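You operate a simulated robot arm through the tools that you are given. There is no shell and no other tool. Be economical: measure what you need, move in short steps, check, and stop when the job is done.

The job below is to be done with a simulated robot arm. You get a single attempt, and the scene is never put back.

## Task
The cover's bead has a gap: run it round again and set the cover on the steel mat.
Fine: the cover lies on the rubber disc; wind back to START first; grey arm back over the dish; the red knob stays at THICK.
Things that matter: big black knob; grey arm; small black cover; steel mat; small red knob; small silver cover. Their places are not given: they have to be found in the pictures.

The check looks at the end state, three seconds after you hand in, the way a careful person would. Anything else that was tipped, shoved, dropped, spilled or broken makes it a failure. A push-on lid holds only when it is set on centred and level and pressed home; a screw cap is set on level and turned clockwise until tight.

## Robot
A 7-joint arm with a two-finger parallel gripper, fixed in place. Base frame: the origin is at the foot of the arm, x ahead of it, y to its left, z up; the work surface is at about z = 0. Units: m, degrees, N and s.
With the tool pointing down near the work surface it reaches from about 0.22 to 0.58 m from the base axis. Its first joint turns from -66.0 to 66.0 degrees. Payload 2.5 kg.
The tool frame sits at the grasp point between the pads (the TCP): z along the fingers, y along the line on which they close. The tips reach 0.023 m beyond it. The gripper opens to 0.094 m. The fingers are 0.038 m wide and 0.01 m thick; the gripper's body (0.054 by 0.096 m) begins 0.039 m behind the TCP.
Orientation is that of the tool frame in the base frame, as a unit quaternion [x, y, z, w]. With the fingers straight down and closing along the base's y, the tool's x points along the base's -x, its y along +y and its z along -z.

## Interface
- The arm moves only by the tool send_rows. Its argument "moves" is a list of rows, each an object (a shift or turn left out is 0, a gripper value left out holds the last) with "slide": the shift along the base's x, y, z in units of 30 mm (1.0 is 30 mm), a list of three; "dr": the turn, a rotation vector about the base's x, y, z in units of 4 degrees (1.0 is 4 degrees), a list of three; "jaw": the finger opening in m, from 0 to 0.094. In form: [{"slide": [dx, dy, dz], "dr": [rx, ry, rz], "jaw": jaw}, ...]. A call has 1 to 8 rows; each row shifts and turns the commanded pose from where the row before left it. A call with a number of a shift or a turn outside -1 to 1 is refused whole. Rows are played at 5 a second. More than 0.05 m and 8.6 degrees between two rows, or a gripper value outside its range, and nothing of the call is played. A pose out of reach is approached as far as the arm can. The call stops where the force on the tool passes 50 N (or 10 N more than at its start, if that is more) or the arm is blocked; 0.2 s more then pass. Each finger travels about 0.108 m/s and halts on what it meets, pressing with about 24 N; the grip force reading is that of the motor and also rises with nothing between the fingers. The clock runs only during rows and for 0.2 s after the last one: add rows that do not move to give the fingers time. It gives the time, the measured TCP pose, the force on the tool (base axes), the opening and the grip force at its end, in the units of the frame above (readings bear some noise).
- Cameras (640 x 400 px; columns grow to the right, rows downward): "scene" is fixed at [0.0917, -0.3959, 0.5396]; the picture's right is [0.97, -0.24, 0.00], its down [-0.14, -0.59, -0.79] and it looks along [0.19, 0.77, -0.61] (base axes); focal length 296 px, centre (320, 200). "wrist" rides on the gripper at [-0.039, 0, -0.044] in the tool frame; the picture's right is [0.00, -1.00, 0.00], its down [0.97, 0.00, -0.24] and it looks along [0.24, 0.00, 0.97] (tool axes); focal length 218 px, centre (320, 200).
- get_image(camera): a new picture of that camera. The clock stands still meanwhile.
- point_at(camera, pixels): for up to 12 pixels [column, row] of the newest picture of that camera ("zoom" is the newest enlarged one), the place [x, y, z] in the base frame of the surface seen there, good to about 0.002 m. The clock stands still meanwhile.
- close_up(camera, box): a new picture of the part [left, top, right, bottom] of that camera's present view, enlarged. The clock stands still meanwhile.
- job_done(): hands the job in; it is judged then, once.

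Go step by step. Measure first, check grasps and placings, and put right what went wrong. The budget is 80 turns and 38 pictures, counting those below and the enlarged ones. Unless the task says otherwise, let go and move clear before handing in, and close with one line.

The tools are called by a JSON object that holds its "method" and its "body". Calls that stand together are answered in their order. send_rows: Moves the arm, as the interface text tells. Its arguments: {"type":"object","properties":{"moves":{"type":"array","items":{"type":"object","properties":{"slide":{"type":"array","items":{"type":"number"}},"dr":{"type":"array","items":{"type":"number"}},"jaw":{"type":"number"}}}}},"required":["moves"]} The other tools are called the same way: get_image (camera) takes a picture; point_at (camera, pixels) gives the place of the surface under pixels of a picture; close_up (camera, box) takes an enlarged picture of a part of a camera's view; job_done () hands the job in.

At the start:

```text
t: 0.0
tool_pos: [0.3471, 0.1599, 0.3208]
tcp_rot: [0.0, 1.0, -0.001, 0.0]
ft_force: [-0.5, 0.6, 0.9]
width: 0.0942
gripper_force: 0.0
```

scene: 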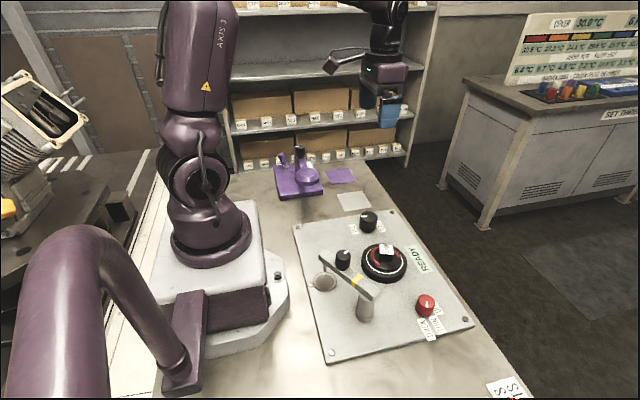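
wrist: 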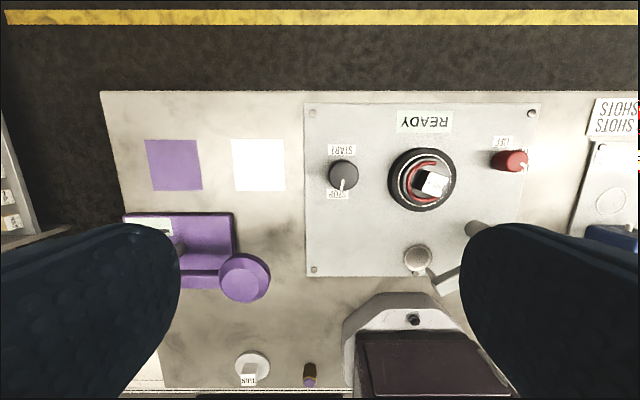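

The panel holds a big knob (about 385,262 scene), a grey arm (345,280), a red knob (425,305) and black knobs at 368,220 and 343,258. I'll take enlarged pictures to read the details.

{"method": "close_up", "body": {"camera": "scene", "box": [290, 200, 480, 365]}}

{"method": "close_up", "body": {"camera": "wrist", "box": [300, 90, 640, 300]}}

{"method": "close_up", "body": {"camera": "scene", "box": [260, 140, 400, 230]}}

```text
2.42 times, centred on (385, 282) of scene
```

zoom: 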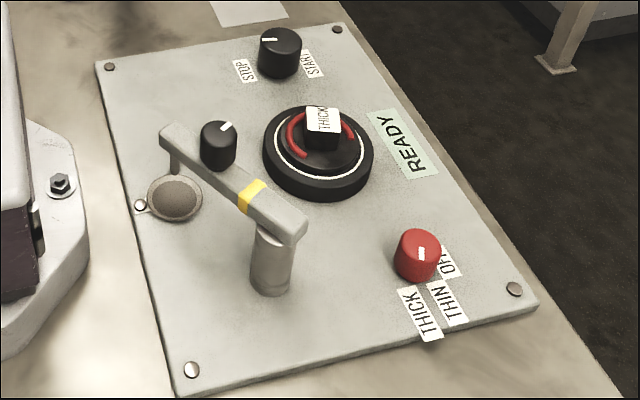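

```text
1.88 times, centred on (470, 195) of wrist
```

zoom: 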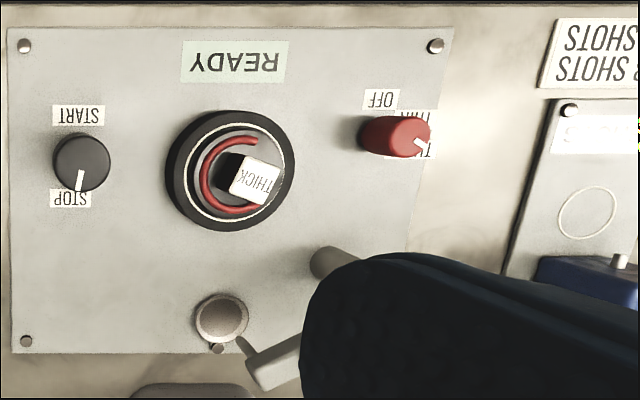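

```text
4.44 times, centred on (330, 185) of scene
```

zoom: 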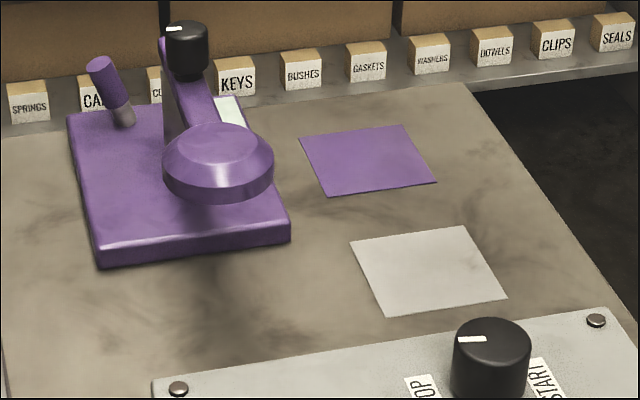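

The disc carries a black piece with a red C-shaped bead, and the START/STOP knob points to STOP. I'll measure points and look at the rest of the bench.

{"method": "close_up", "body": {"camera": "wrist", "box": [180, 300, 420, 400]}}

{"method": "point_at", "body": {"camera": "scene", "pixels": [[368, 214], [342, 252], [386, 250], [385, 270], [425, 299], [324, 282], [328, 259], [374, 294], [365, 318], [354, 200], [340, 175], [400, 230]]}}

{"method": "point_at", "body": {"camera": "wrist", "pixels": [[343, 172], [421, 180], [435, 182], [420, 160], [510, 160], [417, 257], [258, 165], [250, 365], [309, 375], [400, 190], [475, 232], [448, 290]]}}

```text
2.67 times, centred on (300, 350) of wrist
```

zoom: 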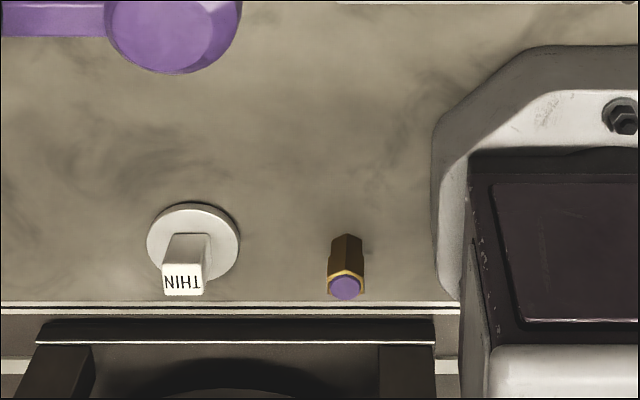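

```text
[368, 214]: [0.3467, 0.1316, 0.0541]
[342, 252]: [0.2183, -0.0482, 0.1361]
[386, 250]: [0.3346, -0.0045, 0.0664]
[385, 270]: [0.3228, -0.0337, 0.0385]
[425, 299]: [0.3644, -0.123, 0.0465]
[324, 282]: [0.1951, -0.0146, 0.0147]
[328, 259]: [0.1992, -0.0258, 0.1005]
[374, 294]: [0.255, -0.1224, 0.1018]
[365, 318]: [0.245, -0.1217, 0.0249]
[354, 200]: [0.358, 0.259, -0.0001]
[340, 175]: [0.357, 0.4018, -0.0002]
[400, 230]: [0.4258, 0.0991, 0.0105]
```

```text
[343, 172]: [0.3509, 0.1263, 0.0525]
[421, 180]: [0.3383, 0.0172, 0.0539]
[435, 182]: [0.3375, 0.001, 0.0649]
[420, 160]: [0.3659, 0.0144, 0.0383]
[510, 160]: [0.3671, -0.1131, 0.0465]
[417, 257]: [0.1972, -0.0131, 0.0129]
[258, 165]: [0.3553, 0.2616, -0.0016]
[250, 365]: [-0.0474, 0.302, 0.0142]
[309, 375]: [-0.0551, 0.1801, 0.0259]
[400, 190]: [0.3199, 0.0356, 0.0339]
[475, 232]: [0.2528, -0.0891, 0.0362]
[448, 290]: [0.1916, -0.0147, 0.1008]
```

The black THICK cover sits on the disc (about 0.338, 0.0), and the silver THIN one is off at the bench's rear. I'll move over the panel for a better look at the knobs and bead.

{"method": "send_rows", "body": {"moves": [{"slide": [0, -1, 0]}, {"slide": [0, -1, 0]}, {"slide": [0, -1, 0]}, {"slide": [0, -1, 0]}, {"slide": [0, -1, 0]}, {"slide": [0, -0.6, 0]}, {"slide": [0, 0, 0]}]}}

{"method": "get_image", "body": {"camera": "wrist"}}

{"method": "close_up", "body": {"camera": "wrist", "box": [180, 100, 460, 280]}}

```text
t: 1.6
tool_pos: [0.3492, -0.0099, 0.3202]
tcp_rot: [-0.001, 1.0, 0.0, 0.0]
ft_force: [0.0, 0.2, -0.8]
width: 0.094
gripper_force: 0.1
```

```text
31 pictures are left
```

wrist: 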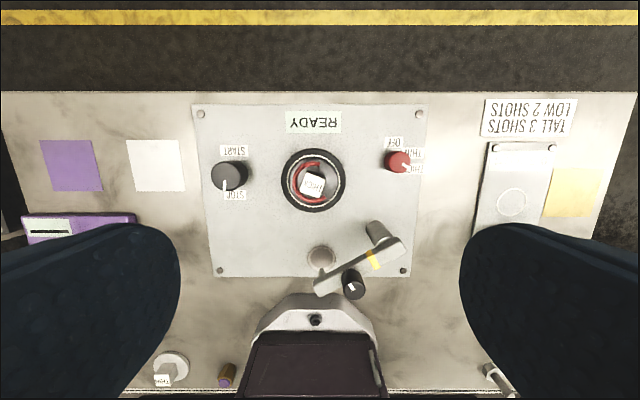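

```text
2.22 times, centred on (320, 190) of wrist
```

zoom: 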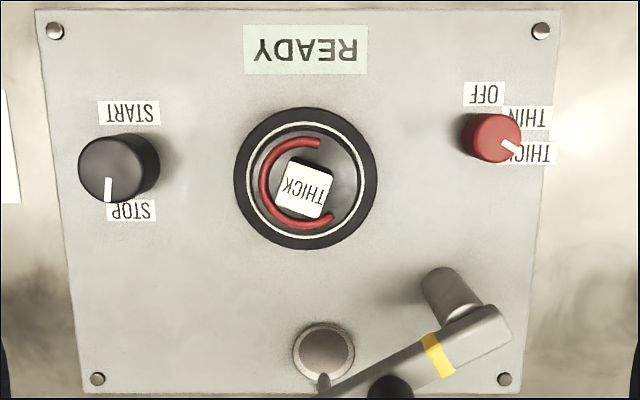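

The bead has a wide gap on the right, the red knob already points to THICK, the winding knob points to STOP, and the arm is parked over the dish. I'll measure the exact centres.

{"method": "point_at", "body": {"camera": "zoom", "pixels": [[110, 140], [84, 165], [110, 190], [108, 196], [130, 112], [130, 208], [236, 183], [376, 180], [306, 110], [306, 246], [322, 142], [330, 220]]}}

{"method": "point_at", "body": {"camera": "wrist", "pixels": [[352, 277], [352, 292], [395, 245], [320, 285], [373, 259], [321, 256], [306, 178], [326, 180], [322, 196], [302, 193], [372, 230], [155, 165]]}}

{"method": "close_up", "body": {"camera": "wrist", "box": [270, 200, 430, 310]}}

```text
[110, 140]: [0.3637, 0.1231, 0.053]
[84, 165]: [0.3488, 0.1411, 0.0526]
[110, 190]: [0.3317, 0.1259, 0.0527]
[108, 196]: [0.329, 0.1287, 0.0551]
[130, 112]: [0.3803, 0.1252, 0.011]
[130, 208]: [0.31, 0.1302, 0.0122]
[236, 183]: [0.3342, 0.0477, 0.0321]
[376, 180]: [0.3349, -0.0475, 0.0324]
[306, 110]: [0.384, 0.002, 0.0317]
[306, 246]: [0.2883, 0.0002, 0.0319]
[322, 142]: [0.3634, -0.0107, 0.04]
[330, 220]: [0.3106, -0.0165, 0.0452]
```

```text
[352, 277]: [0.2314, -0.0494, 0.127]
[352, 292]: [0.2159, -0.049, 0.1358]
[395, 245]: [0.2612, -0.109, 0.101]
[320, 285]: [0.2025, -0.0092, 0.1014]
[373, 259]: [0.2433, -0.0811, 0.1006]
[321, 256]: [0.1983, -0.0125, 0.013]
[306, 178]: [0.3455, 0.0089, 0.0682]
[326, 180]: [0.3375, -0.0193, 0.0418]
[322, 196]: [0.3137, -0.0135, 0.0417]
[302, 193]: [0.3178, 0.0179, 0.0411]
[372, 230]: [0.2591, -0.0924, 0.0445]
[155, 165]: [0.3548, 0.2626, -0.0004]
```

```text
3.64 times, centred on (350, 255) of wrist
```

zoom: 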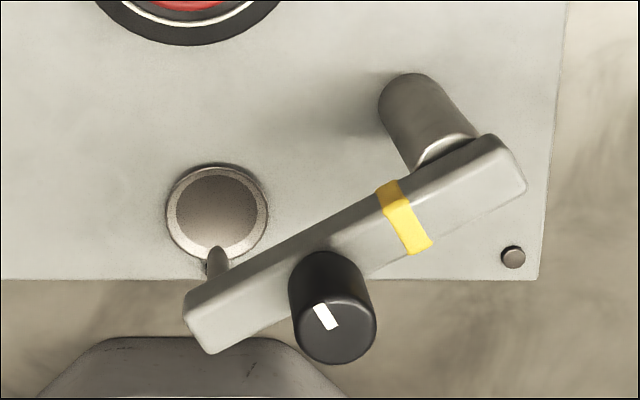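

The disc's centre is about (0.336, 0.000), the winding knob's (0.348, 0.128) with its top at 0.054, and the arm's post is near (0.25, -0.122). I'll move above the winding knob and go down.

{"method": "send_rows", "body": {"moves": [{"slide": [0, 1, 0]}, {"slide": [0, 1, -0.6]}, {"slide": [0, 1, -1]}, {"slide": [0, 1, -1]}, {"slide": [0, 0.6, -1]}, {"slide": [0, 0, -1]}, {"slide": [0, 0, -1]}, {"slide": [0, 0, 0]}]}}

{"method": "get_image", "body": {"camera": "wrist"}}

```text
t: 3.4
tool_pos: [0.346, 0.1303, 0.1528]
tcp_rot: [0.0, 1.0, 0.0, 0.0]
ft_force: [0.8, 0.3, -0.1]
width: 0.094
gripper_force: 0.1
```

```text
28 pictures are left
```

wrist: 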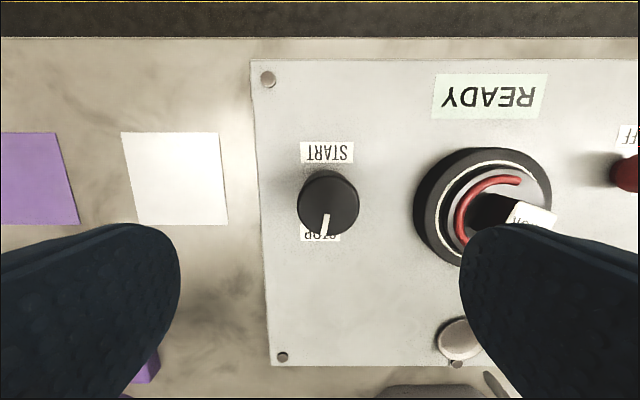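

The knob top is centred near (328,203). I'll measure its rim before closing on it.

{"method": "point_at", "body": {"camera": "wrist", "pixels": [[302, 205], [354, 205], [328, 178], [333, 230], [328, 203]]}}

```text
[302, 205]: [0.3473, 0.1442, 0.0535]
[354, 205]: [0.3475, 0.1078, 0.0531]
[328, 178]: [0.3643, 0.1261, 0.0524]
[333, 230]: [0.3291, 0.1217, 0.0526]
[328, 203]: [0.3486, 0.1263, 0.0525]
```

The knob's centre is (0.347, 0.126). I'll go down around it, close, and start a test turn.

{"method": "send_rows", "body": {"moves": [{"slide": [0.03, -0.14, -1]}, {"slide": [0, 0, -1]}, {"slide": [0, 0, -1]}, {"slide": [0, 0, -0.7]}, {"jaw": 0.034}, {"jaw": 0.03}, {}, {}]}}

```text
t: 5.2
tool_pos: [0.3492, 0.1251, 0.0422]
tcp_rot: [0.0, 1.0, 0.001, 0.001]
ft_force: [3.3, -0.7, -10.8]
width: 0.0431
gripper_force: 45.6
```

The fingers hold the knob at 0.043 m. I'll test-turn a little counter-clockwise.

{"method": "send_rows", "body": {"moves": [{"dr": [0, 0, 1]}, {"dr": [0, 0, 1]}, {"dr": [0, 0, 1]}, {"dr": [0, 0, 1]}, {}]}}

{"method": "get_image", "body": {"camera": "wrist"}}

{"method": "close_up", "body": {"camera": "scene", "box": [300, 190, 460, 290]}}

```text
t: 6.4
tool_pos: [0.3482, 0.1257, 0.0415]
tcp_rot: [-0.141, 0.99, 0.001, 0.0]
ft_force: [-5.1, 6.9, -5.9]
width: 0.0432
gripper_force: 44.9
```

```text
27 pictures are left
```

wrist: 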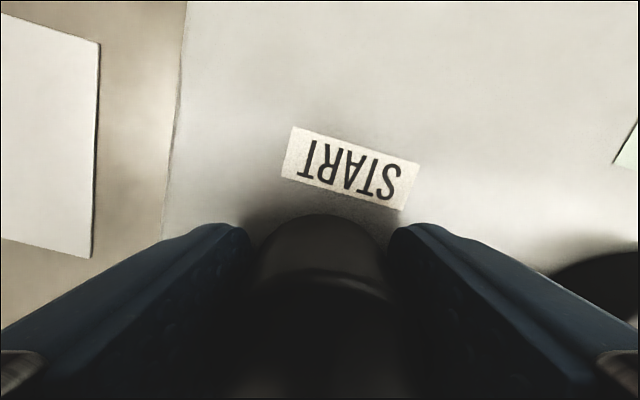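

```text
4.00 times, centred on (380, 240) of scene
```

zoom: 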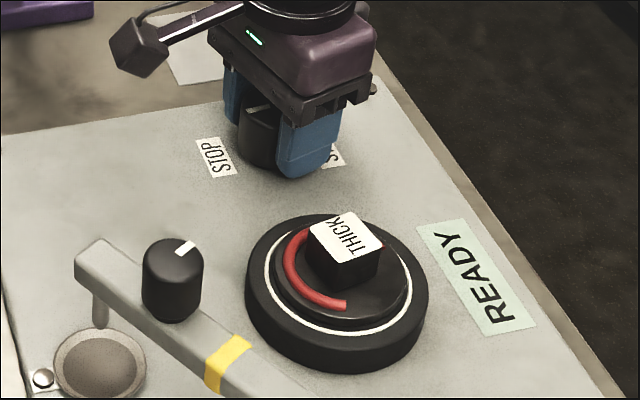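

The disc turned with the knob (the bead's end is now at zoom 345,305), so this direction works. I'll keep turning.

{"method": "send_rows", "body": {"moves": [{"dr": [0, 0, 1]}, {"dr": [0, 0, 1]}, {"dr": [0, 0, 1]}, {"dr": [0, 0, 1]}, {"dr": [0, 0, 1]}, {"dr": [0, 0, 1]}, {"dr": [0, 0, 1]}, {"dr": [0, 0, 1]}]}}

{"method": "send_rows", "body": {"moves": [{"dr": [0, 0, 1]}, {"dr": [0, 0, 1]}, {"dr": [0, 0, 1]}, {"dr": [0, 0, 1]}, {"dr": [0, 0, 1]}, {"dr": [0, 0, 1]}, {"dr": [0, 0, 1]}, {"dr": [0, 0, 1]}]}}

{"method": "close_up", "body": {"camera": "scene", "box": [300, 190, 460, 290]}}

```text
t: 8.2
tool_pos: [0.3477, 0.1271, 0.0423]
tcp_rot: [-0.41, 0.912, 0.002, 0.001]
ft_force: [-18.0, 22.0, 0.3]
width: 0.0427
gripper_force: 45.4
```

```text
t: 10.0
tool_pos: [0.345, 0.1289, 0.0413]
tcp_rot: [-0.646, 0.763, 0.004, 0.001]
ft_force: [-36.4, 20.8, 26.5]
width: 0.0424
gripper_force: 44.7
```

```text
4.00 times, centred on (380, 240) of scene
```

zoom: 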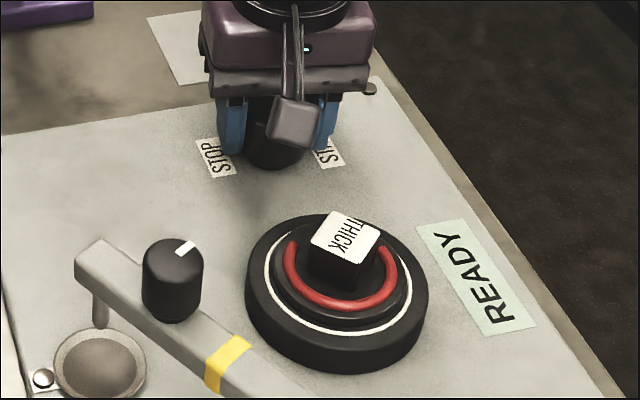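

The bead has swung round with the disc. Side force has grown to (-36, 21, 26) N, so I'll relieve it with a small shift and continue.

{"method": "send_rows", "body": {"moves": [{"slide": [-0.1, 0.08, 0.03]}, {}]}}

{"method": "send_rows", "body": {"moves": [{"dr": [0, 0, 1]}, {"dr": [0, 0, 1]}, {"dr": [0, 0, 1]}, {}]}}

```text
t: 10.6
tool_pos: [0.346, 0.1279, 0.0403]
tcp_rot: [-0.644, 0.765, 0.002, 0.001]
ft_force: [-2.8, 19.7, -29.3]
width: 0.0418
gripper_force: 43.7
```

```text
t: 11.6
tool_pos: [0.3449, 0.1283, 0.043]
tcp_rot: [0.721, -0.693, 0.0, 0.0]
ft_force: [-11.3, 15.4, -21.9]
width: 0.0424
gripper_force: 44.8
```

The wrist is at about 92° and still following. I'll go on turning.

{"method": "send_rows", "body": {"moves": [{"slide": [-0.02, 0.05, -0.02], "dr": [0, 0, 1]}, {"dr": [0, 0, 1]}, {"dr": [0, 0, 1]}, {"dr": [0, 0, 1]}, {"dr": [0, 0, 1]}, {"dr": [0, 0, 1]}, {}]}}

```text
t: 13.2
tool_pos: [0.3435, 0.1277, 0.0423]
tcp_rot: [0.848, -0.53, -0.001, 0.002]
ft_force: [-6.7, -1.5, 4.1]
width: 0.0424
gripper_force: 45.0
stopped in row 7: the force on the tool passed its limit (the readings are from after the stop); the commanded pose is now the measured one
```

The turn stopped at about 116° on the force limit. I'll look at what the knob and disc show.

{"method": "close_up", "body": {"camera": "scene", "box": [300, 190, 460, 290]}}

```text
4.00 times, centred on (380, 240) of scene
```

zoom: 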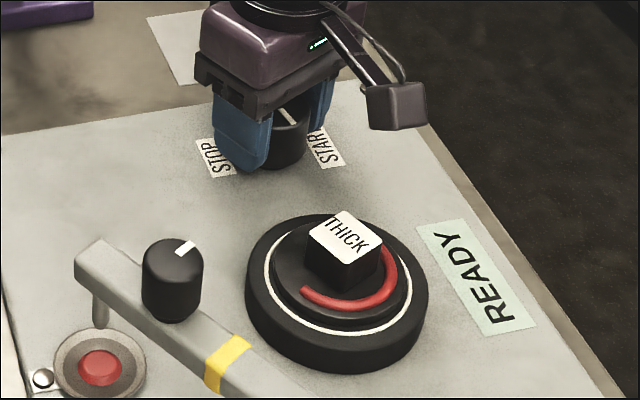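

The knob's mark has turned about 116° and the disc about twice that; the remaining ~64° should reach START. I'll let go, wind the wrist back, and regrip.

{"method": "send_rows", "body": {"moves": [{"jaw": 0.08}, {"slide": [0.08, -0.04, 0]}, {"dr": [0, 0, -1]}, {"dr": [0, 0, -1]}, {"dr": [0, 0, -1]}, {"dr": [0, 0, -1]}, {"dr": [0, 0, -1]}, {"dr": [0, 0, -1]}]}}

{"method": "send_rows", "body": {"moves": [{"dr": [0, 0, -1]}, {"dr": [0, 0, -1]}, {"dr": [0, 0, -1]}, {"dr": [0, 0, -1]}, {"dr": [0, 0, -1]}, {"dr": [0, 0, -1]}, {"dr": [0, 0, -1]}, {"dr": [0, 0, -1]}]}}

{"method": "send_rows", "body": {"moves": [{"dr": [0, 0, -1]}, {"dr": [0, 0, -1]}, {"dr": [0, 0, -1]}, {"dr": [0, 0, -1]}, {}]}}

```text
t: 15.0
tool_pos: [0.3458, 0.1268, 0.0422]
tcp_rot: [0.72, -0.694, -0.001, 0.002]
ft_force: [0.0, -0.1, 0.8]
width: 0.08
gripper_force: 0.1
```

```text
t: 16.8
tool_pos: [0.3471, 0.1261, 0.0444]
tcp_rot: [-0.5, 0.866, 0.002, -0.002]
ft_force: [1.2, 0.1, -0.1]
width: 0.08
gripper_force: 0.0
```

```text
t: 18.0
tool_pos: [0.3464, 0.1265, 0.0415]
tcp_rot: [-0.375, 0.927, 0.003, -0.002]
ft_force: [0.0, 0.5, 0.3]
width: 0.0797
gripper_force: 0.1
```

Yaw is now about 44°. I'll regrip here and turn on toward START.

{"method": "send_rows", "body": {"moves": [{"jaw": 0.034}, {"jaw": 0.034}, {}, {"dr": [0, 0, 1]}, {"dr": [0, 0, 1]}, {"dr": [0, 0, 1]}, {"dr": [0, 0, 1]}, {"dr": [0, 0, 1]}]}}

{"method": "send_rows", "body": {"moves": [{"dr": [0, 0, 1]}, {"dr": [0, 0, 1]}, {"dr": [0, 0, 1]}, {"dr": [0, 0, 1]}, {"dr": [0, 0, 1]}, {"dr": [0, 0, 1]}, {}]}}

{"method": "close_up", "body": {"camera": "scene", "box": [300, 190, 460, 290]}}

```text
t: 19.8
tool_pos: [0.3466, 0.1273, 0.0416]
tcp_rot: [-0.532, 0.847, 0.002, -0.002]
ft_force: [-12.6, -0.1, 18.7]
width: 0.0434
gripper_force: 45.5
```

```text
t: 21.4
tool_pos: [0.3443, 0.1274, 0.042]
tcp_rot: [-0.696, 0.718, 0.002, -0.002]
ft_force: [-24.4, 1.7, 31.8]
width: 0.0438
gripper_force: 45.0
```

```text
4.00 times, centred on (380, 240) of scene
```

zoom: 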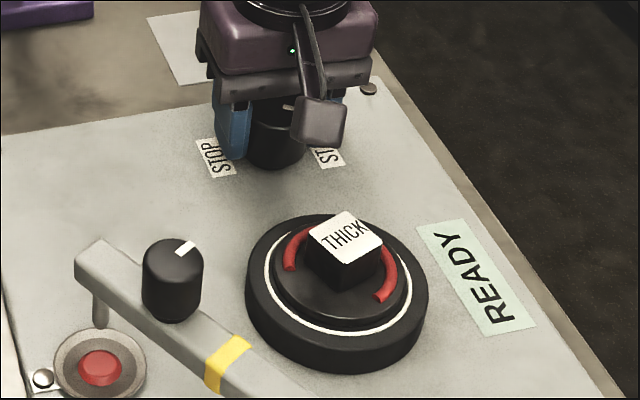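

44° more done, about 20° left. I'll relieve the force slightly and turn on to the stop.

{"method": "send_rows", "body": {"moves": [{"slide": [-0.06, 0.03, 0.02]}, {"dr": [0, 0, 1]}, {"dr": [0, 0, 1]}, {"dr": [0, 0, 1]}, {"dr": [0, 0, 1]}, {"dr": [0, 0, 1]}, {"dr": [0, 0, 0.5]}, {}]}}

```text
t: 23.2
tool_pos: [0.3442, 0.1268, 0.042]
tcp_rot: [0.819, -0.573, -0.002, 0.002]
ft_force: [2.4, 0.9, -13.3]
width: 0.044
gripper_force: 45.3
```

Total turn is about 182°. I'll open, rise and read the knob.

{"method": "send_rows", "body": {"moves": [{"jaw": 0.08}, {"jaw": 0.09}, {"slide": [0, 0, 1]}, {"slide": [0, 0, 1]}, {"slide": [0, 0, 1]}, {}]}}

{"method": "get_image", "body": {"camera": "wrist"}}

{"method": "close_up", "body": {"camera": "scene", "box": [300, 190, 460, 290]}}

```text
t: 24.6
tool_pos: [0.3433, 0.127, 0.1306]
tcp_rot: [0.82, -0.572, -0.001, 0.003]
ft_force: [-0.9, 0.5, -0.5]
width: 0.0901
gripper_force: 0.0
```

```text
22 pictures are left
```

wrist: 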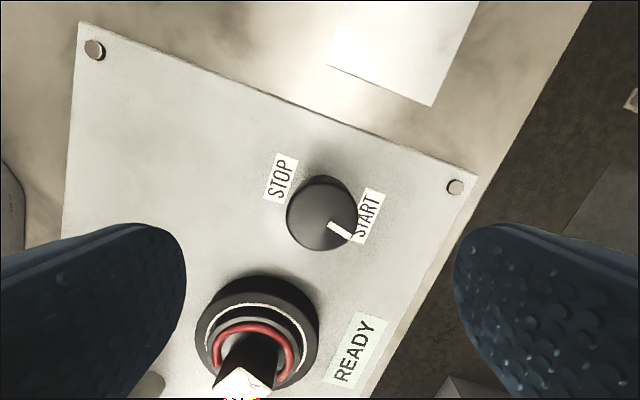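

```text
4.00 times, centred on (380, 240) of scene
```

zoom: 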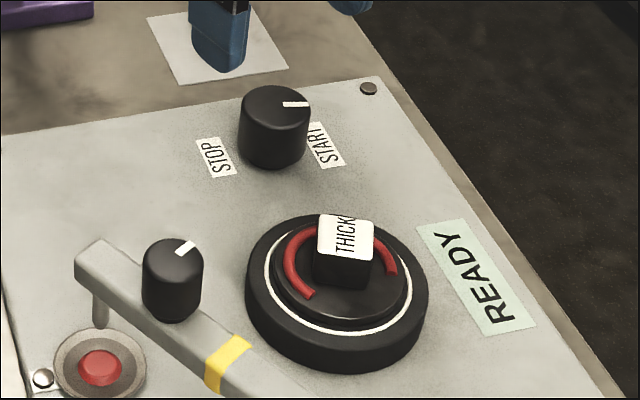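

The mark now points toward START. I'll measure its direction exactly.

{"method": "point_at", "body": {"camera": "wrist", "pixels": [[331, 226], [348, 239], [290, 213], [353, 205], [320, 185], [320, 246], [366, 215], [281, 178]]}}

{"method": "point_at", "body": {"camera": "zoom", "pixels": [[285, 104], [307, 104]]}}

```text
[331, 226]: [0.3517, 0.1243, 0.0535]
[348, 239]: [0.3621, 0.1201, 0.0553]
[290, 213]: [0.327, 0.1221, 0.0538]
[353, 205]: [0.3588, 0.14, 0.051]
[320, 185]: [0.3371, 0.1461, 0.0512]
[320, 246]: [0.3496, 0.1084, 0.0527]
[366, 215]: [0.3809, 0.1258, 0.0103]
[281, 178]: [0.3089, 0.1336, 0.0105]
```

```text
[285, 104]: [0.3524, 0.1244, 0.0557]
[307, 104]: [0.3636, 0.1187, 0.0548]
```

The mark points at about -24° while the START label lies at about 0 to -10°, so it may be slightly short. I'll regrip and turn a bit more to find the stop.

{"method": "send_rows", "body": {"moves": [{"slide": [0.07, 0, 0], "dr": [0, 0, -1]}, {"dr": [0, 0, -1]}, {"dr": [0, 0, -1]}, {"dr": [0, 0, -1]}, {"dr": [0, 0, -1]}, {"slide": [0, 0, -1], "dr": [0, 0, -1]}, {"slide": [0, 0, -1], "dr": [0, 0, -1]}, {"slide": [0, 0, -1], "dr": [0, 0, -1]}]}}

{"method": "send_rows", "body": {"moves": [{"jaw": 0.034}, {"jaw": 0.034}, {}, {}, {"dr": [0, 0, 1]}, {"dr": [0, 0, 1]}, {"dr": [0, 0, 1]}, {}]}}

{"method": "send_rows", "body": {"moves": [{"dr": [0, 0, 1]}, {"dr": [0, 0, 1]}, {"dr": [0, 0, 1]}, {}]}}

{"method": "close_up", "body": {"camera": "scene", "box": [300, 190, 460, 290]}}

```text
t: 26.4
tool_pos: [0.3453, 0.1262, 0.0433]
tcp_rot: [-0.629, 0.777, 0.001, -0.002]
ft_force: [0.6, 0.1, -0.4]
width: 0.0902
gripper_force: 0.0
```

```text
t: 28.2
tool_pos: [0.3447, 0.1288, 0.0422]
tcp_rot: [0.708, -0.706, -0.003, 0.004]
ft_force: [-26.4, 0.8, 26.0]
width: 0.044
gripper_force: 45.2
```

```text
t: 29.2
tool_pos: [0.3441, 0.1278, 0.0424]
tcp_rot: [0.778, -0.628, -0.002, 0.005]
ft_force: [-28.0, 3.0, 11.6]
width: 0.0432
gripper_force: 44.9
```

```text
4.00 times, centred on (380, 240) of scene
```

zoom: 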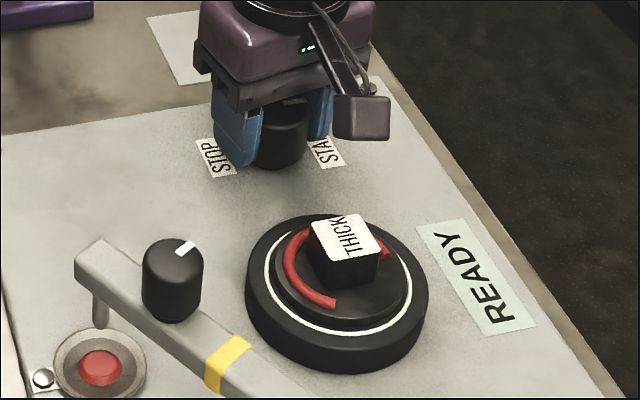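

The disc moved further (bead's end 310→332), so it was indeed short. I'll turn a little more and check again.

{"method": "send_rows", "body": {"moves": [{"slide": [-0.06, 0, 0.02], "dr": [0, 0, 1]}, {"dr": [0, 0, 1]}, {"dr": [0, 0, 1]}, {}, {"jaw": 0.08}, {"jaw": 0.09}, {"slide": [0.03, 0, 0]}]}}

{"method": "close_up", "body": {"camera": "scene", "box": [300, 190, 460, 290]}}

```text
t: 30.8
tool_pos: [0.3459, 0.1269, 0.0425]
tcp_rot: [0.839, -0.544, -0.002, 0.003]
ft_force: [0.0, 0.3, -0.3]
width: 0.09
gripper_force: 0.0
```

```text
4.00 times, centred on (380, 240) of scene
```

zoom: 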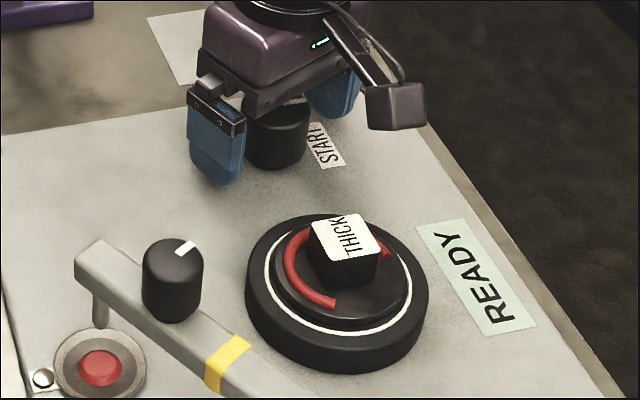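

The disc didn't move any further, so the knob is at the START stop. I'll rise and go over to the grey arm's handle knob, winding the wrist back.

{"method": "send_rows", "body": {"moves": [{"slide": [0, 0, 1]}, {"slide": [0, 0, 1]}, {"slide": [0, 0, 1], "dr": [0, 0, -1]}, {"slide": [0, 0, 1], "dr": [0, 0, -1]}, {"slide": [0, 0, 1], "dr": [0, 0, -1]}, {"slide": [0, 0, 1], "dr": [0, 0, -1]}, {"slide": [0, -1, 0], "dr": [0, 0, -1]}, {"slide": [-0.5, -1, 0], "dr": [0, 0, -1]}]}}

{"method": "send_rows", "body": {"moves": [{"slide": [-0.5, -1, 0], "dr": [0, 0, -1]}, {"slide": [-0.5, -1, 0], "dr": [0, 0, -1]}, {"slide": [-0.5, -1, 0], "dr": [0, 0, -1]}, {"slide": [-0.5, -0.9, 0], "dr": [0, 0, -1]}, {"slide": [-0.3, 0, 0], "dr": [0, 0, -1]}, {"dr": [0, 0, -1]}, {"dr": [0, 0, -1]}, {"dr": [0, 0, -1]}]}}

{"method": "send_rows", "body": {"moves": [{"dr": [0, 0, -1]}, {"dr": [0, 0, -1]}, {"dr": [0, 0, -1]}, {"dr": [0, 0, -1]}, {"dr": [0, 0, -1]}, {"dr": [0, 0, -1]}, {"dr": [0, 0, -1]}, {}]}}

{"method": "get_image", "body": {"camera": "wrist"}}

```text
t: 32.6
tool_pos: [0.3316, 0.0659, 0.2225]
tcp_rot: [0.708, -0.706, -0.001, 0.002]
ft_force: [-0.3, 0.5, -0.6]
width: 0.0899
gripper_force: 0.0
```

```text
t: 34.4
tool_pos: [0.2622, -0.0506, 0.2229]
tcp_rot: [-0.484, 0.875, 0.002, -0.002]
ft_force: [0.2, -0.1, -0.3]
width: 0.0898
gripper_force: 0.1
```

```text
t: 36.2
tool_pos: [0.2601, -0.0497, 0.222]
tcp_rot: [-0.259, 0.966, 0.002, -0.002]
ft_force: [0.3, 0.2, 0.1]
width: 0.0898
gripper_force: 0.0
```

```text
18 pictures are left
```

wrist: 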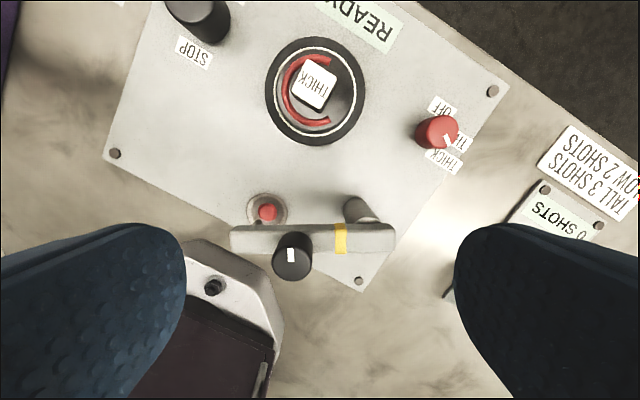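

The handle knob is at (291,257), standing on the bar. I'll measure it and the post.

{"method": "point_at", "body": {"camera": "wrist", "pixels": [[278, 262], [308, 262], [292, 248], [292, 276], [292, 262], [380, 237], [392, 237], [250, 240], [340, 238], [268, 212], [307, 85]]}}

```text
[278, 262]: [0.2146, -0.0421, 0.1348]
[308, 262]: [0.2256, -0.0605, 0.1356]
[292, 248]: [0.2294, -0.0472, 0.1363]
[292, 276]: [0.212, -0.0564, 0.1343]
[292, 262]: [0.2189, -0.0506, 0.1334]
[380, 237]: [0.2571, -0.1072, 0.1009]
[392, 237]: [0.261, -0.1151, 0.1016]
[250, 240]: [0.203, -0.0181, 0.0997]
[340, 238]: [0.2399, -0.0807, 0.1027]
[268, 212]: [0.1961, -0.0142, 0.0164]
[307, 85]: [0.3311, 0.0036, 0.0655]
```

The handle knob is at about (0.220, -0.0515), top 0.135; the bar's top is 0.101 and the post axis about (0.252, -0.105). I'll go down and grip the handle.

{"method": "send_rows", "body": {"moves": [{"slide": [-0.67, -0.03, 0], "jaw": 0.06}, {"slide": [-0.67, -0.03, 0]}, {"slide": [0, 0, -1]}, {"slide": [0, 0, -1]}, {"slide": [0, 0, -1]}, {"slide": [0, 0, -0.05]}, {}]}}

{"method": "send_rows", "body": {"moves": [{"jaw": 0.02}, {"jaw": 0.018}, {}, {}]}}

```text
t: 37.8
tool_pos: [0.2221, -0.0519, 0.1315]
tcp_rot: [-0.26, 0.966, 0.002, -0.002]
ft_force: [0.0, 1.0, 0.6]
width: 0.06
gripper_force: 0.0
```

```text
t: 38.8
tool_pos: [0.2212, -0.0509, 0.1318]
tcp_rot: [-0.261, 0.965, 0.004, -0.004]
ft_force: [-12.5, 37.0, 6.1]
width: 0.0276
gripper_force: 45.0
```

Gripped at 0.0276 m, with a 37 N pull along y that I'll relieve. Then I'll start the swing clockwise, following the arc.

{"method": "send_rows", "body": {"moves": [{"slide": [-0.04, 0.1, 0]}, {"slide": [0.133, 0.07, 0], "dr": [0, 0, -1]}, {"slide": [0.137, 0.06, 0], "dr": [0, 0, -1]}, {"slide": [0.141, 0.051, 0], "dr": [0, 0, -1]}, {}]}}

{"method": "get_image", "body": {"camera": "scene"}}

```text
t: 40.0
tool_pos: [0.234, -0.0445, 0.1324]
tcp_rot: [-0.155, 0.988, 0.002, 0.001]
ft_force: [9.0, -33.2, -32.7]
width: 0.0277
gripper_force: 45.0
```

```text
17 pictures are left
```

scene: 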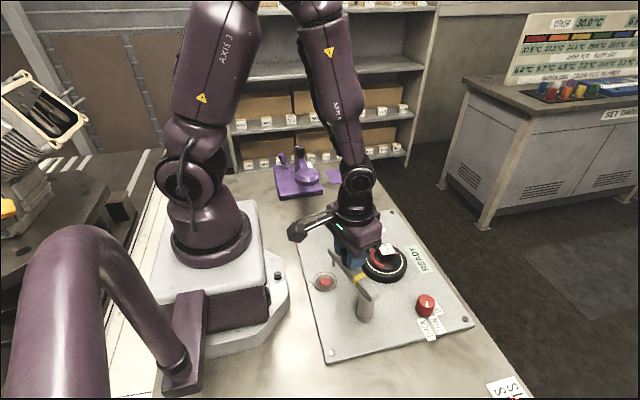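

The bar is swinging with the grip. The force now reads (9, -33, -33), so I'll correct slightly and continue.

{"method": "send_rows", "body": {"moves": [{"slide": [0.144, -0.02, -0.02], "dr": [0, 0, -1]}, {"slide": [0.147, 0.03, 0], "dr": [0, 0, -1]}, {"slide": [0.149, 0.02, 0], "dr": [0, 0, -1]}, {"slide": [0.15, 0.01, 0], "dr": [0, 0, -1]}, {}]}}

{"method": "send_rows", "body": {"moves": [{"slide": [0.15, -0.001, 0], "dr": [0, 0, -1]}, {"slide": [0.15, -0.011, 0], "dr": [0, 0, -1]}, {"slide": [0.148, -0.022, 0], "dr": [0, 0, -1]}, {"slide": [0.147, -0.032, 0], "dr": [0, 0, -1]}, {}]}}

```text
t: 41.2
tool_pos: [0.2512, -0.0432, 0.133]
tcp_rot: [-0.016, 1.0, 0.002, 0.001]
ft_force: [2.0, -27.0, 31.3]
width: 0.0277
gripper_force: 45.5
```

```text
t: 42.4
tool_pos: [0.2677, -0.0464, 0.1318]
tcp_rot: [0.125, 0.992, 0.001, -0.002]
ft_force: [-6.3, -31.4, 21.8]
width: 0.0279
gripper_force: 45.1
```

The bar is at about 75°; the target is about 51°. I'll move most of the way and check the nozzle's clearance.

{"method": "send_rows", "body": {"moves": [{"slide": [0.12, -0.1, 0], "dr": [0, 0, -1]}, {"slide": [0.133, -0.051, 0], "dr": [0, 0, -1]}, {"slide": [0.129, -0.06, 0], "dr": [0, 0, -1]}, {}]}}

{"method": "close_up", "body": {"camera": "scene", "box": [300, 190, 460, 330]}}

```text
t: 43.4
tool_pos: [0.2782, -0.0499, 0.1307]
tcp_rot: [0.226, 0.974, 0.004, -0.002]
ft_force: [-9.3, -17.5, -6.8]
width: 0.0277
gripper_force: 45.3
```

```text
2.86 times, centred on (380, 260) of scene
```

zoom: 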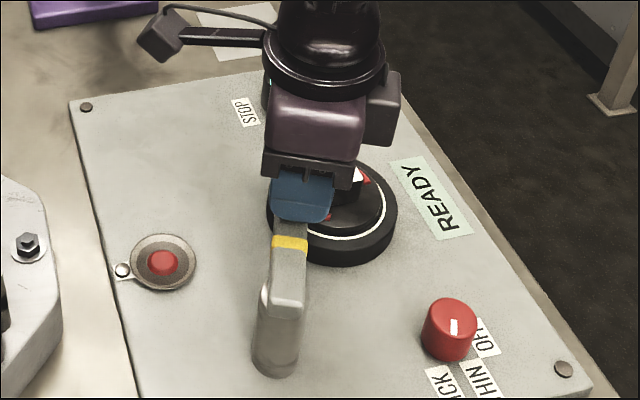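

The bar is at about 65° and near the disc. Three more steps should bring the nozzle over the bead line.

{"method": "send_rows", "body": {"moves": [{"slide": [0.126, -0.07, 0], "dr": [0, 0, -1]}, {"slide": [0.122, -0.073, 0], "dr": [0, 0, -1]}, {"slide": [0.117, -0.08, 0], "dr": [0, 0, -1]}, {}]}}

{"method": "get_image", "body": {"camera": "wrist"}}

```text
t: 44.4
tool_pos: [0.2895, -0.0568, 0.1305]
tcp_rot: [0.325, 0.946, 0.002, -0.002]
ft_force: [-18.8, -16.3, -0.3]
width: 0.0278
gripper_force: 45.0
```

```text
15 pictures are left
```

wrist: 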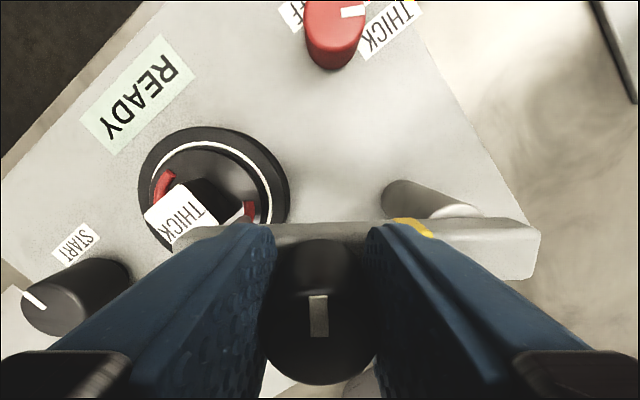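

By pose the bar is at about 52°. I'll let go, rise and check the nozzle's alignment with the disc.

{"method": "send_rows", "body": {"moves": [{"jaw": 0.05}, {"jaw": 0.06}, {"slide": [0, 0, 1]}, {"slide": [0, 0, 1]}, {"slide": [0, 0, 1]}, {"slide": [0, 0, 0.5]}, {}]}}

{"method": "close_up", "body": {"camera": "wrist", "box": [150, 100, 470, 300]}}

```text
t: 46.0
tool_pos: [0.2894, -0.0565, 0.235]
tcp_rot: [0.325, 0.946, 0.003, -0.001]
ft_force: [0.3, 0.0, -0.2]
width: 0.0599
gripper_force: 0.1
```

```text
2.00 times, centred on (310, 200) of wrist
```

zoom: 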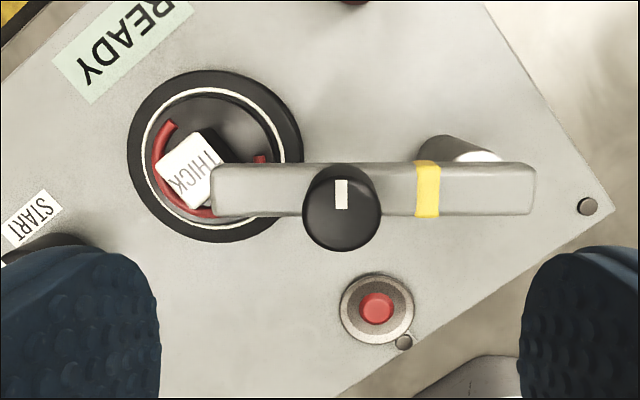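

{"method": "point_at", "body": {"camera": "zoom", "pixels": [[225, 168], [225, 210], [222, 190], [515, 170], [515, 208], [280, 190], [400, 190], [186, 182], [270, 160], [240, 215]]}}

{"method": "close_up", "body": {"camera": "scene", "box": [320, 210, 440, 330]}}

```text
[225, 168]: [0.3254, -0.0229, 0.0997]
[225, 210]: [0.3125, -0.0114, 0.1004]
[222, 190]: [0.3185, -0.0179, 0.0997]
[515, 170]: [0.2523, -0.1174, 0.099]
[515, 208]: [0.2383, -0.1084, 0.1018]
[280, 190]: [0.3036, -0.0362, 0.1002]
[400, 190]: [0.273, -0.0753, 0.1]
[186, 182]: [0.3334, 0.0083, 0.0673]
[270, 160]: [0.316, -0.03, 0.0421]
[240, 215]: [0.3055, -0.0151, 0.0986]
```

```text
3.33 times, centred on (380, 270) of scene
```

zoom: 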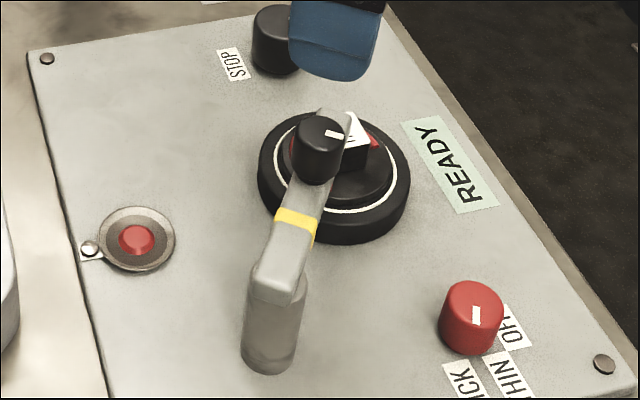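

The bar's axis lies at about 52.5° and passes within ~3 mm of the disc's centre with the nozzle about 0.03 m out, right on the bead line. Now I'll go back to the winding knob, turning the wrist to about +103° so a single grip can make the whole run.

{"method": "send_rows", "body": {"moves": [{"slide": [0.3, 1, 0], "dr": [0, 0, 1], "jaw": 0.09}, {"slide": [0.3, 1, 0], "dr": [0, 0, 1]}, {"slide": [0.3, 1, 0], "dr": [0, 0, 1]}, {"slide": [0.3, 1, 0], "dr": [0, 0, 1]}, {"slide": [0.3, 1, 0], "dr": [0, 0, 1]}, {"slide": [0.4, 1, 0], "dr": [0, 0, 1]}, {"slide": [0, 0.1, 0], "dr": [0, 0, 1]}, {"dr": [0, 0, 1]}]}}

{"method": "send_rows", "body": {"moves": [{"dr": [0, 0, 1]}, {"dr": [0, 0, 1]}, {"dr": [0, 0, 1]}, {"dr": [0, 0, 1]}, {"dr": [0, 0, 1]}, {"dr": [0, 0, 1]}, {"dr": [0, 0, 1]}, {"dr": [0, 0, 1]}]}}

{"method": "send_rows", "body": {"moves": [{"dr": [0, 0, 1]}, {"dr": [0, 0, 1]}, {"dr": [0, 0, 1]}, {"dr": [0, 0, 1]}, {"dr": [0, 0, 1]}, {"dr": [0, 0, 1]}, {"dr": [0, 0, 1]}, {"dr": [0, 0, 1]}]}}

{"method": "send_rows", "body": {"moves": [{"slide": [0, 0, -1], "dr": [0, 0, 1]}, {"slide": [0, 0, -1], "dr": [0, 0, 1]}, {"dr": [0, 0, 1]}, {"dr": [0, 0, 1]}, {"dr": [0, 0, 1]}, {"dr": [0, 0, 1]}, {"dr": [0, 0, 1]}, {"dr": [0, 0, 1]}]}}

{"method": "send_rows", "body": {"moves": [{"dr": [0, 0, 1]}, {"dr": [0, 0, 1]}, {"dr": [0, 0, 1]}, {}, {}]}}

{"method": "get_image", "body": {"camera": "wrist"}}

```text
t: 47.8
tool_pos: [0.3469, 0.1259, 0.2359]
tcp_rot: [0.051, 0.999, 0.003, -0.001]
ft_force: [0.6, -0.4, -0.6]
width: 0.0898
gripper_force: 0.1
```

```text
t: 49.6
tool_pos: [0.3472, 0.1264, 0.2363]
tcp_rot: [-0.226, 0.974, 0.002, -0.001]
ft_force: [0.1, 0.3, 0.1]
width: 0.0901
gripper_force: 0.0
```

```text
t: 51.4
tool_pos: [0.3472, 0.1273, 0.2355]
tcp_rot: [-0.488, 0.873, 0.001, -0.002]
ft_force: [0.0, 0.0, 0.0]
width: 0.09
gripper_force: 0.0
```

```text
t: 53.2
tool_pos: [0.3478, 0.1276, 0.1766]
tcp_rot: [0.708, -0.706, -0.001, 0.003]
ft_force: [0.5, -1.1, 0.2]
width: 0.0901
gripper_force: 0.0
```

```text
t: 54.4
tool_pos: [0.3474, 0.1265, 0.1759]
tcp_rot: [0.778, -0.629, -0.001, 0.003]
ft_force: [-0.1, 0.4, 0.6]
width: 0.09
gripper_force: 0.1
```

```text
12 pictures are left
```

wrist: 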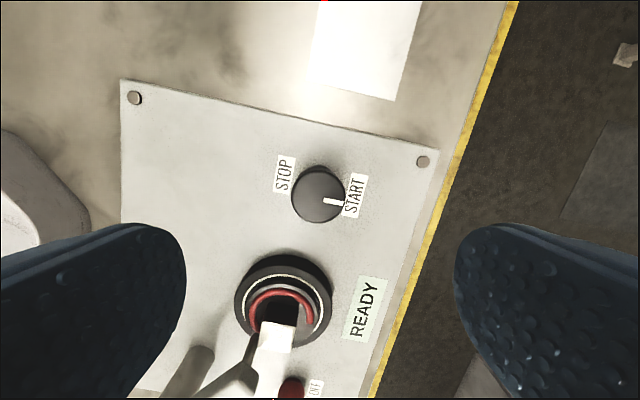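

The knob's mark is now right at START (345,203). I'll go down and grip it.

{"method": "send_rows", "body": {"moves": [{"slide": [-0.06, 0, -1]}, {"slide": [0, 0, -1]}, {"slide": [0, 0, -1]}, {"slide": [0, 0, -1]}, {"slide": [0, 0, -0.45]}, {"jaw": 0.034}, {"jaw": 0.034}, {}]}}

{"method": "send_rows", "body": {"moves": [{}, {"dr": [0, 0, -1]}, {"dr": [0, 0, -1]}, {"dr": [0, 0, -1]}, {"dr": [0, 0, -1]}, {}]}}

{"method": "get_image", "body": {"camera": "scene"}}

```text
t: 56.2
tool_pos: [0.3446, 0.1261, 0.0429]
tcp_rot: [0.778, -0.628, -0.002, 0.004]
ft_force: [-8.4, 0.6, -2.9]
width: 0.0427
gripper_force: 44.9
```

```text
t: 57.6
tool_pos: [0.3452, 0.126, 0.0431]
tcp_rot: [-0.683, 0.73, 0.001, -0.002]
ft_force: [-16.0, 2.7, 18.6]
width: 0.043
gripper_force: 44.9
```

```text
11 pictures are left
```

scene: 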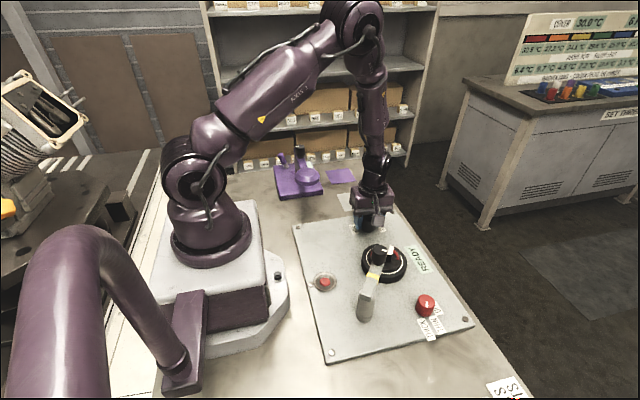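

The disc turns clockwise with the knob and all else is steady. I'll carry on turning in chunks with a little x relief.

{"method": "send_rows", "body": {"moves": [{"slide": [-0.03, 0, 0.01], "dr": [0, 0, -1]}, {"dr": [0, 0, -1]}, {"dr": [0, 0, -1]}, {"dr": [0, 0, -1]}, {"dr": [0, 0, -1]}, {"dr": [0, 0, -1]}, {"dr": [0, 0, -1]}, {"dr": [0, 0, -1]}]}}

{"method": "send_rows", "body": {"moves": [{"dr": [0, 0, -1]}, {"dr": [0, 0, -1]}, {"dr": [0, 0, -1]}, {"dr": [0, 0, -1]}, {"dr": [0, 0, -1]}, {}]}}

```text
t: 59.4
tool_pos: [0.3451, 0.1257, 0.0425]
tcp_rot: [-0.454, 0.891, 0.002, 0.0]
ft_force: [17.6, 0.5, -23.1]
width: 0.0425
gripper_force: 44.7
```

```text
t: 60.8
tool_pos: [0.344, 0.1244, 0.0423]
tcp_rot: [-0.292, 0.956, 0.001, -0.001]
ft_force: [18.4, -13.2, -20.4]
width: 0.0424
gripper_force: 44.9
```

About 68° done with moderate forces. Continuing.

{"method": "send_rows", "body": {"moves": [{"slide": [0.04, -0.02, -0.01], "dr": [0, 0, -1]}, {"dr": [0, 0, -1]}, {"dr": [0, 0, -1]}, {"dr": [0, 0, -1]}, {"dr": [0, 0, -1]}, {"dr": [0, 0, -1]}, {"dr": [0, 0, -1]}, {}]}}

{"method": "close_up", "body": {"camera": "scene", "box": [300, 190, 460, 290]}}

```text
t: 62.6
tool_pos: [0.3453, 0.1254, 0.0427]
tcp_rot: [-0.052, 0.999, 0.002, -0.002]
ft_force: [-6.5, -17.1, 28.1]
width: 0.0425
gripper_force: 44.9
```

```text
4.00 times, centred on (380, 240) of scene
```

zoom: 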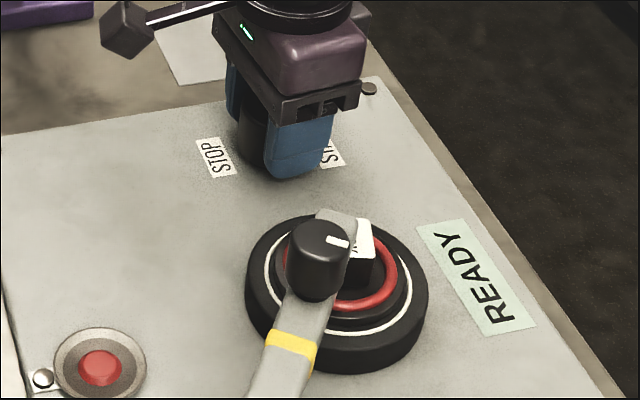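

The bead now shows as closing all along the visible side of the cover. I'm about halfway; I'll keep turning toward STOP.

{"method": "send_rows", "body": {"moves": [{"slide": [0, -0.03, 0.01], "dr": [0, 0, -1]}, {"dr": [0, 0, -1]}, {"dr": [0, 0, -1]}, {"dr": [0, 0, -1]}, {"dr": [0, 0, -1]}, {"dr": [0, 0, -1]}, {"dr": [0, 0, -1]}, {}]}}

{"method": "send_rows", "body": {"moves": [{"dr": [0, 0, -1]}, {"dr": [0, 0, -1]}, {"dr": [0, 0, -1]}, {"dr": [0, 0, -1]}, {"dr": [0, 0, -1]}, {}]}}

```text
t: 64.4
tool_pos: [0.3453, 0.126, 0.0417]
tcp_rot: [0.191, 0.982, 0.002, -0.001]
ft_force: [-18.9, -13.2, 23.3]
width: 0.0423
gripper_force: 45.0
```

```text
t: 65.8
tool_pos: [0.3456, 0.1253, 0.0427]
tcp_rot: [0.359, 0.933, 0.003, 0.0]
ft_force: [-6.9, -5.8, 11.7]
width: 0.0427
gripper_force: 45.0
```

About 144° done. Continuing to roughly -74° of yaw.

{"method": "send_rows", "body": {"moves": [{"slide": [-0.02, 0, 0.01], "dr": [0, 0, -1]}, {"dr": [0, 0, -1]}, {"dr": [0, 0, -1]}, {"dr": [0, 0, -1]}, {"dr": [0, 0, -1]}, {"dr": [0, 0, -1]}, {"dr": [0, 0, -1]}, {}]}}

{"method": "send_rows", "body": {"moves": [{"dr": [0, 0, -1]}, {"dr": [0, 0, -1]}, {"dr": [0, 0, -1]}, {}]}}

{"method": "close_up", "body": {"camera": "scene", "box": [300, 190, 460, 290]}}

```text
t: 67.6
tool_pos: [0.3446, 0.1245, 0.0438]
tcp_rot: [0.573, 0.82, 0.004, 0.002]
ft_force: [13.8, 9.0, -31.1]
width: 0.0425
gripper_force: 45.4
```

```text
t: 68.6
tool_pos: [0.3447, 0.1241, 0.0441]
tcp_rot: [0.655, 0.755, 0.003, 0.001]
ft_force: [-0.5, 9.2, -1.1]
width: 0.0424
gripper_force: 45.7
```

```text
4.00 times, centred on (380, 240) of scene
```

zoom: 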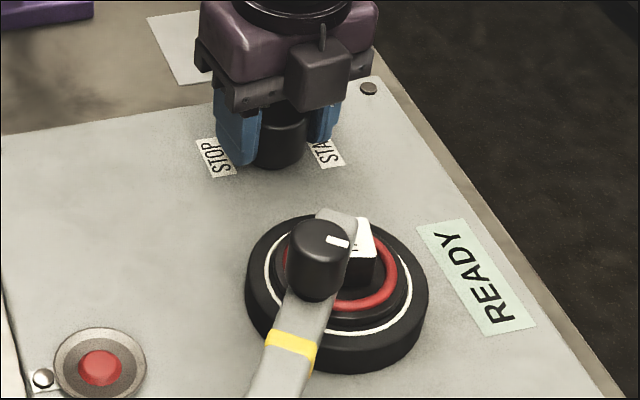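

About 184° done. I'll turn a little further toward the stop, then open, rise and read the knob.

{"method": "send_rows", "body": {"moves": [{"slide": [0, 0.03, 0], "dr": [0, 0, -1]}, {"dr": [0, 0, -1]}, {"dr": [0, 0, -1]}, {}]}}

{"method": "send_rows", "body": {"moves": [{"jaw": 0.08}, {"jaw": 0.09}, {"slide": [0.03, 0.03, 1]}, {"slide": [0, 0, 1]}, {"slide": [0, 0, 1]}, {"slide": [0, 0, 1]}, {}]}}

{"method": "get_image", "body": {"camera": "wrist"}}

```text
t: 69.6
tool_pos: [0.3456, 0.1244, 0.0423]
tcp_rot: [0.731, 0.682, 0.001, 0.002]
ft_force: [-13.3, -6.8, 7.1]
width: 0.0433
gripper_force: 45.3
```

```text
t: 71.2
tool_pos: [0.3461, 0.1253, 0.1638]
tcp_rot: [0.731, 0.683, 0.002, 0.002]
ft_force: [-1.0, -0.4, -0.5]
width: 0.0901
gripper_force: 0.0
```

```text
8 pictures are left
```

wrist: 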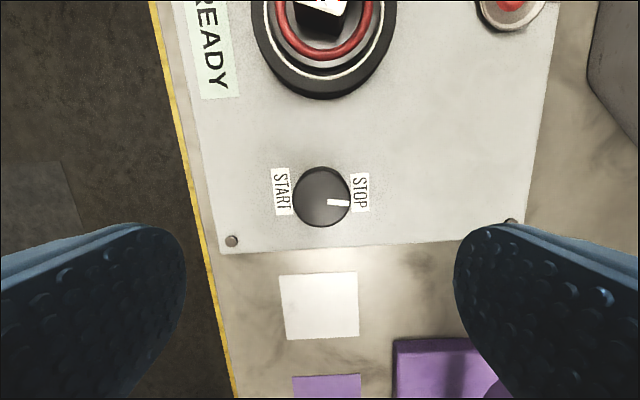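

The mark is at STOP and the bead looks closed on the visible side. Now back to the arm's handle at (0.2893, -0.0568), keeping this wrist angle.

{"method": "send_rows", "body": {"moves": [{"slide": [0, 0, 1], "jaw": 0.06}, {"slide": [0, 0, 1]}, {"slide": [-0.3, -1, 0]}, {"slide": [-0.4, -1, 0]}, {"slide": [-0.4, -1, 0]}, {"slide": [-0.4, -1, 0]}, {"slide": [-0.39, -1, 0]}, {"slide": [0, -1.07, 0]}]}}

{"method": "send_rows", "body": {"moves": [{"slide": [0, 0, 0]}, {}]}}

```text
refused: -1.07 is not a number from -1 to 1
```

```text
t: 71.8
tool_pos: [0.3455, 0.1266, 0.1628]
tcp_rot: [0.731, 0.682, 0.002, 0.002]
ft_force: [0.8, -0.2, 0.2]
width: 0.0901
gripper_force: 0.0
```

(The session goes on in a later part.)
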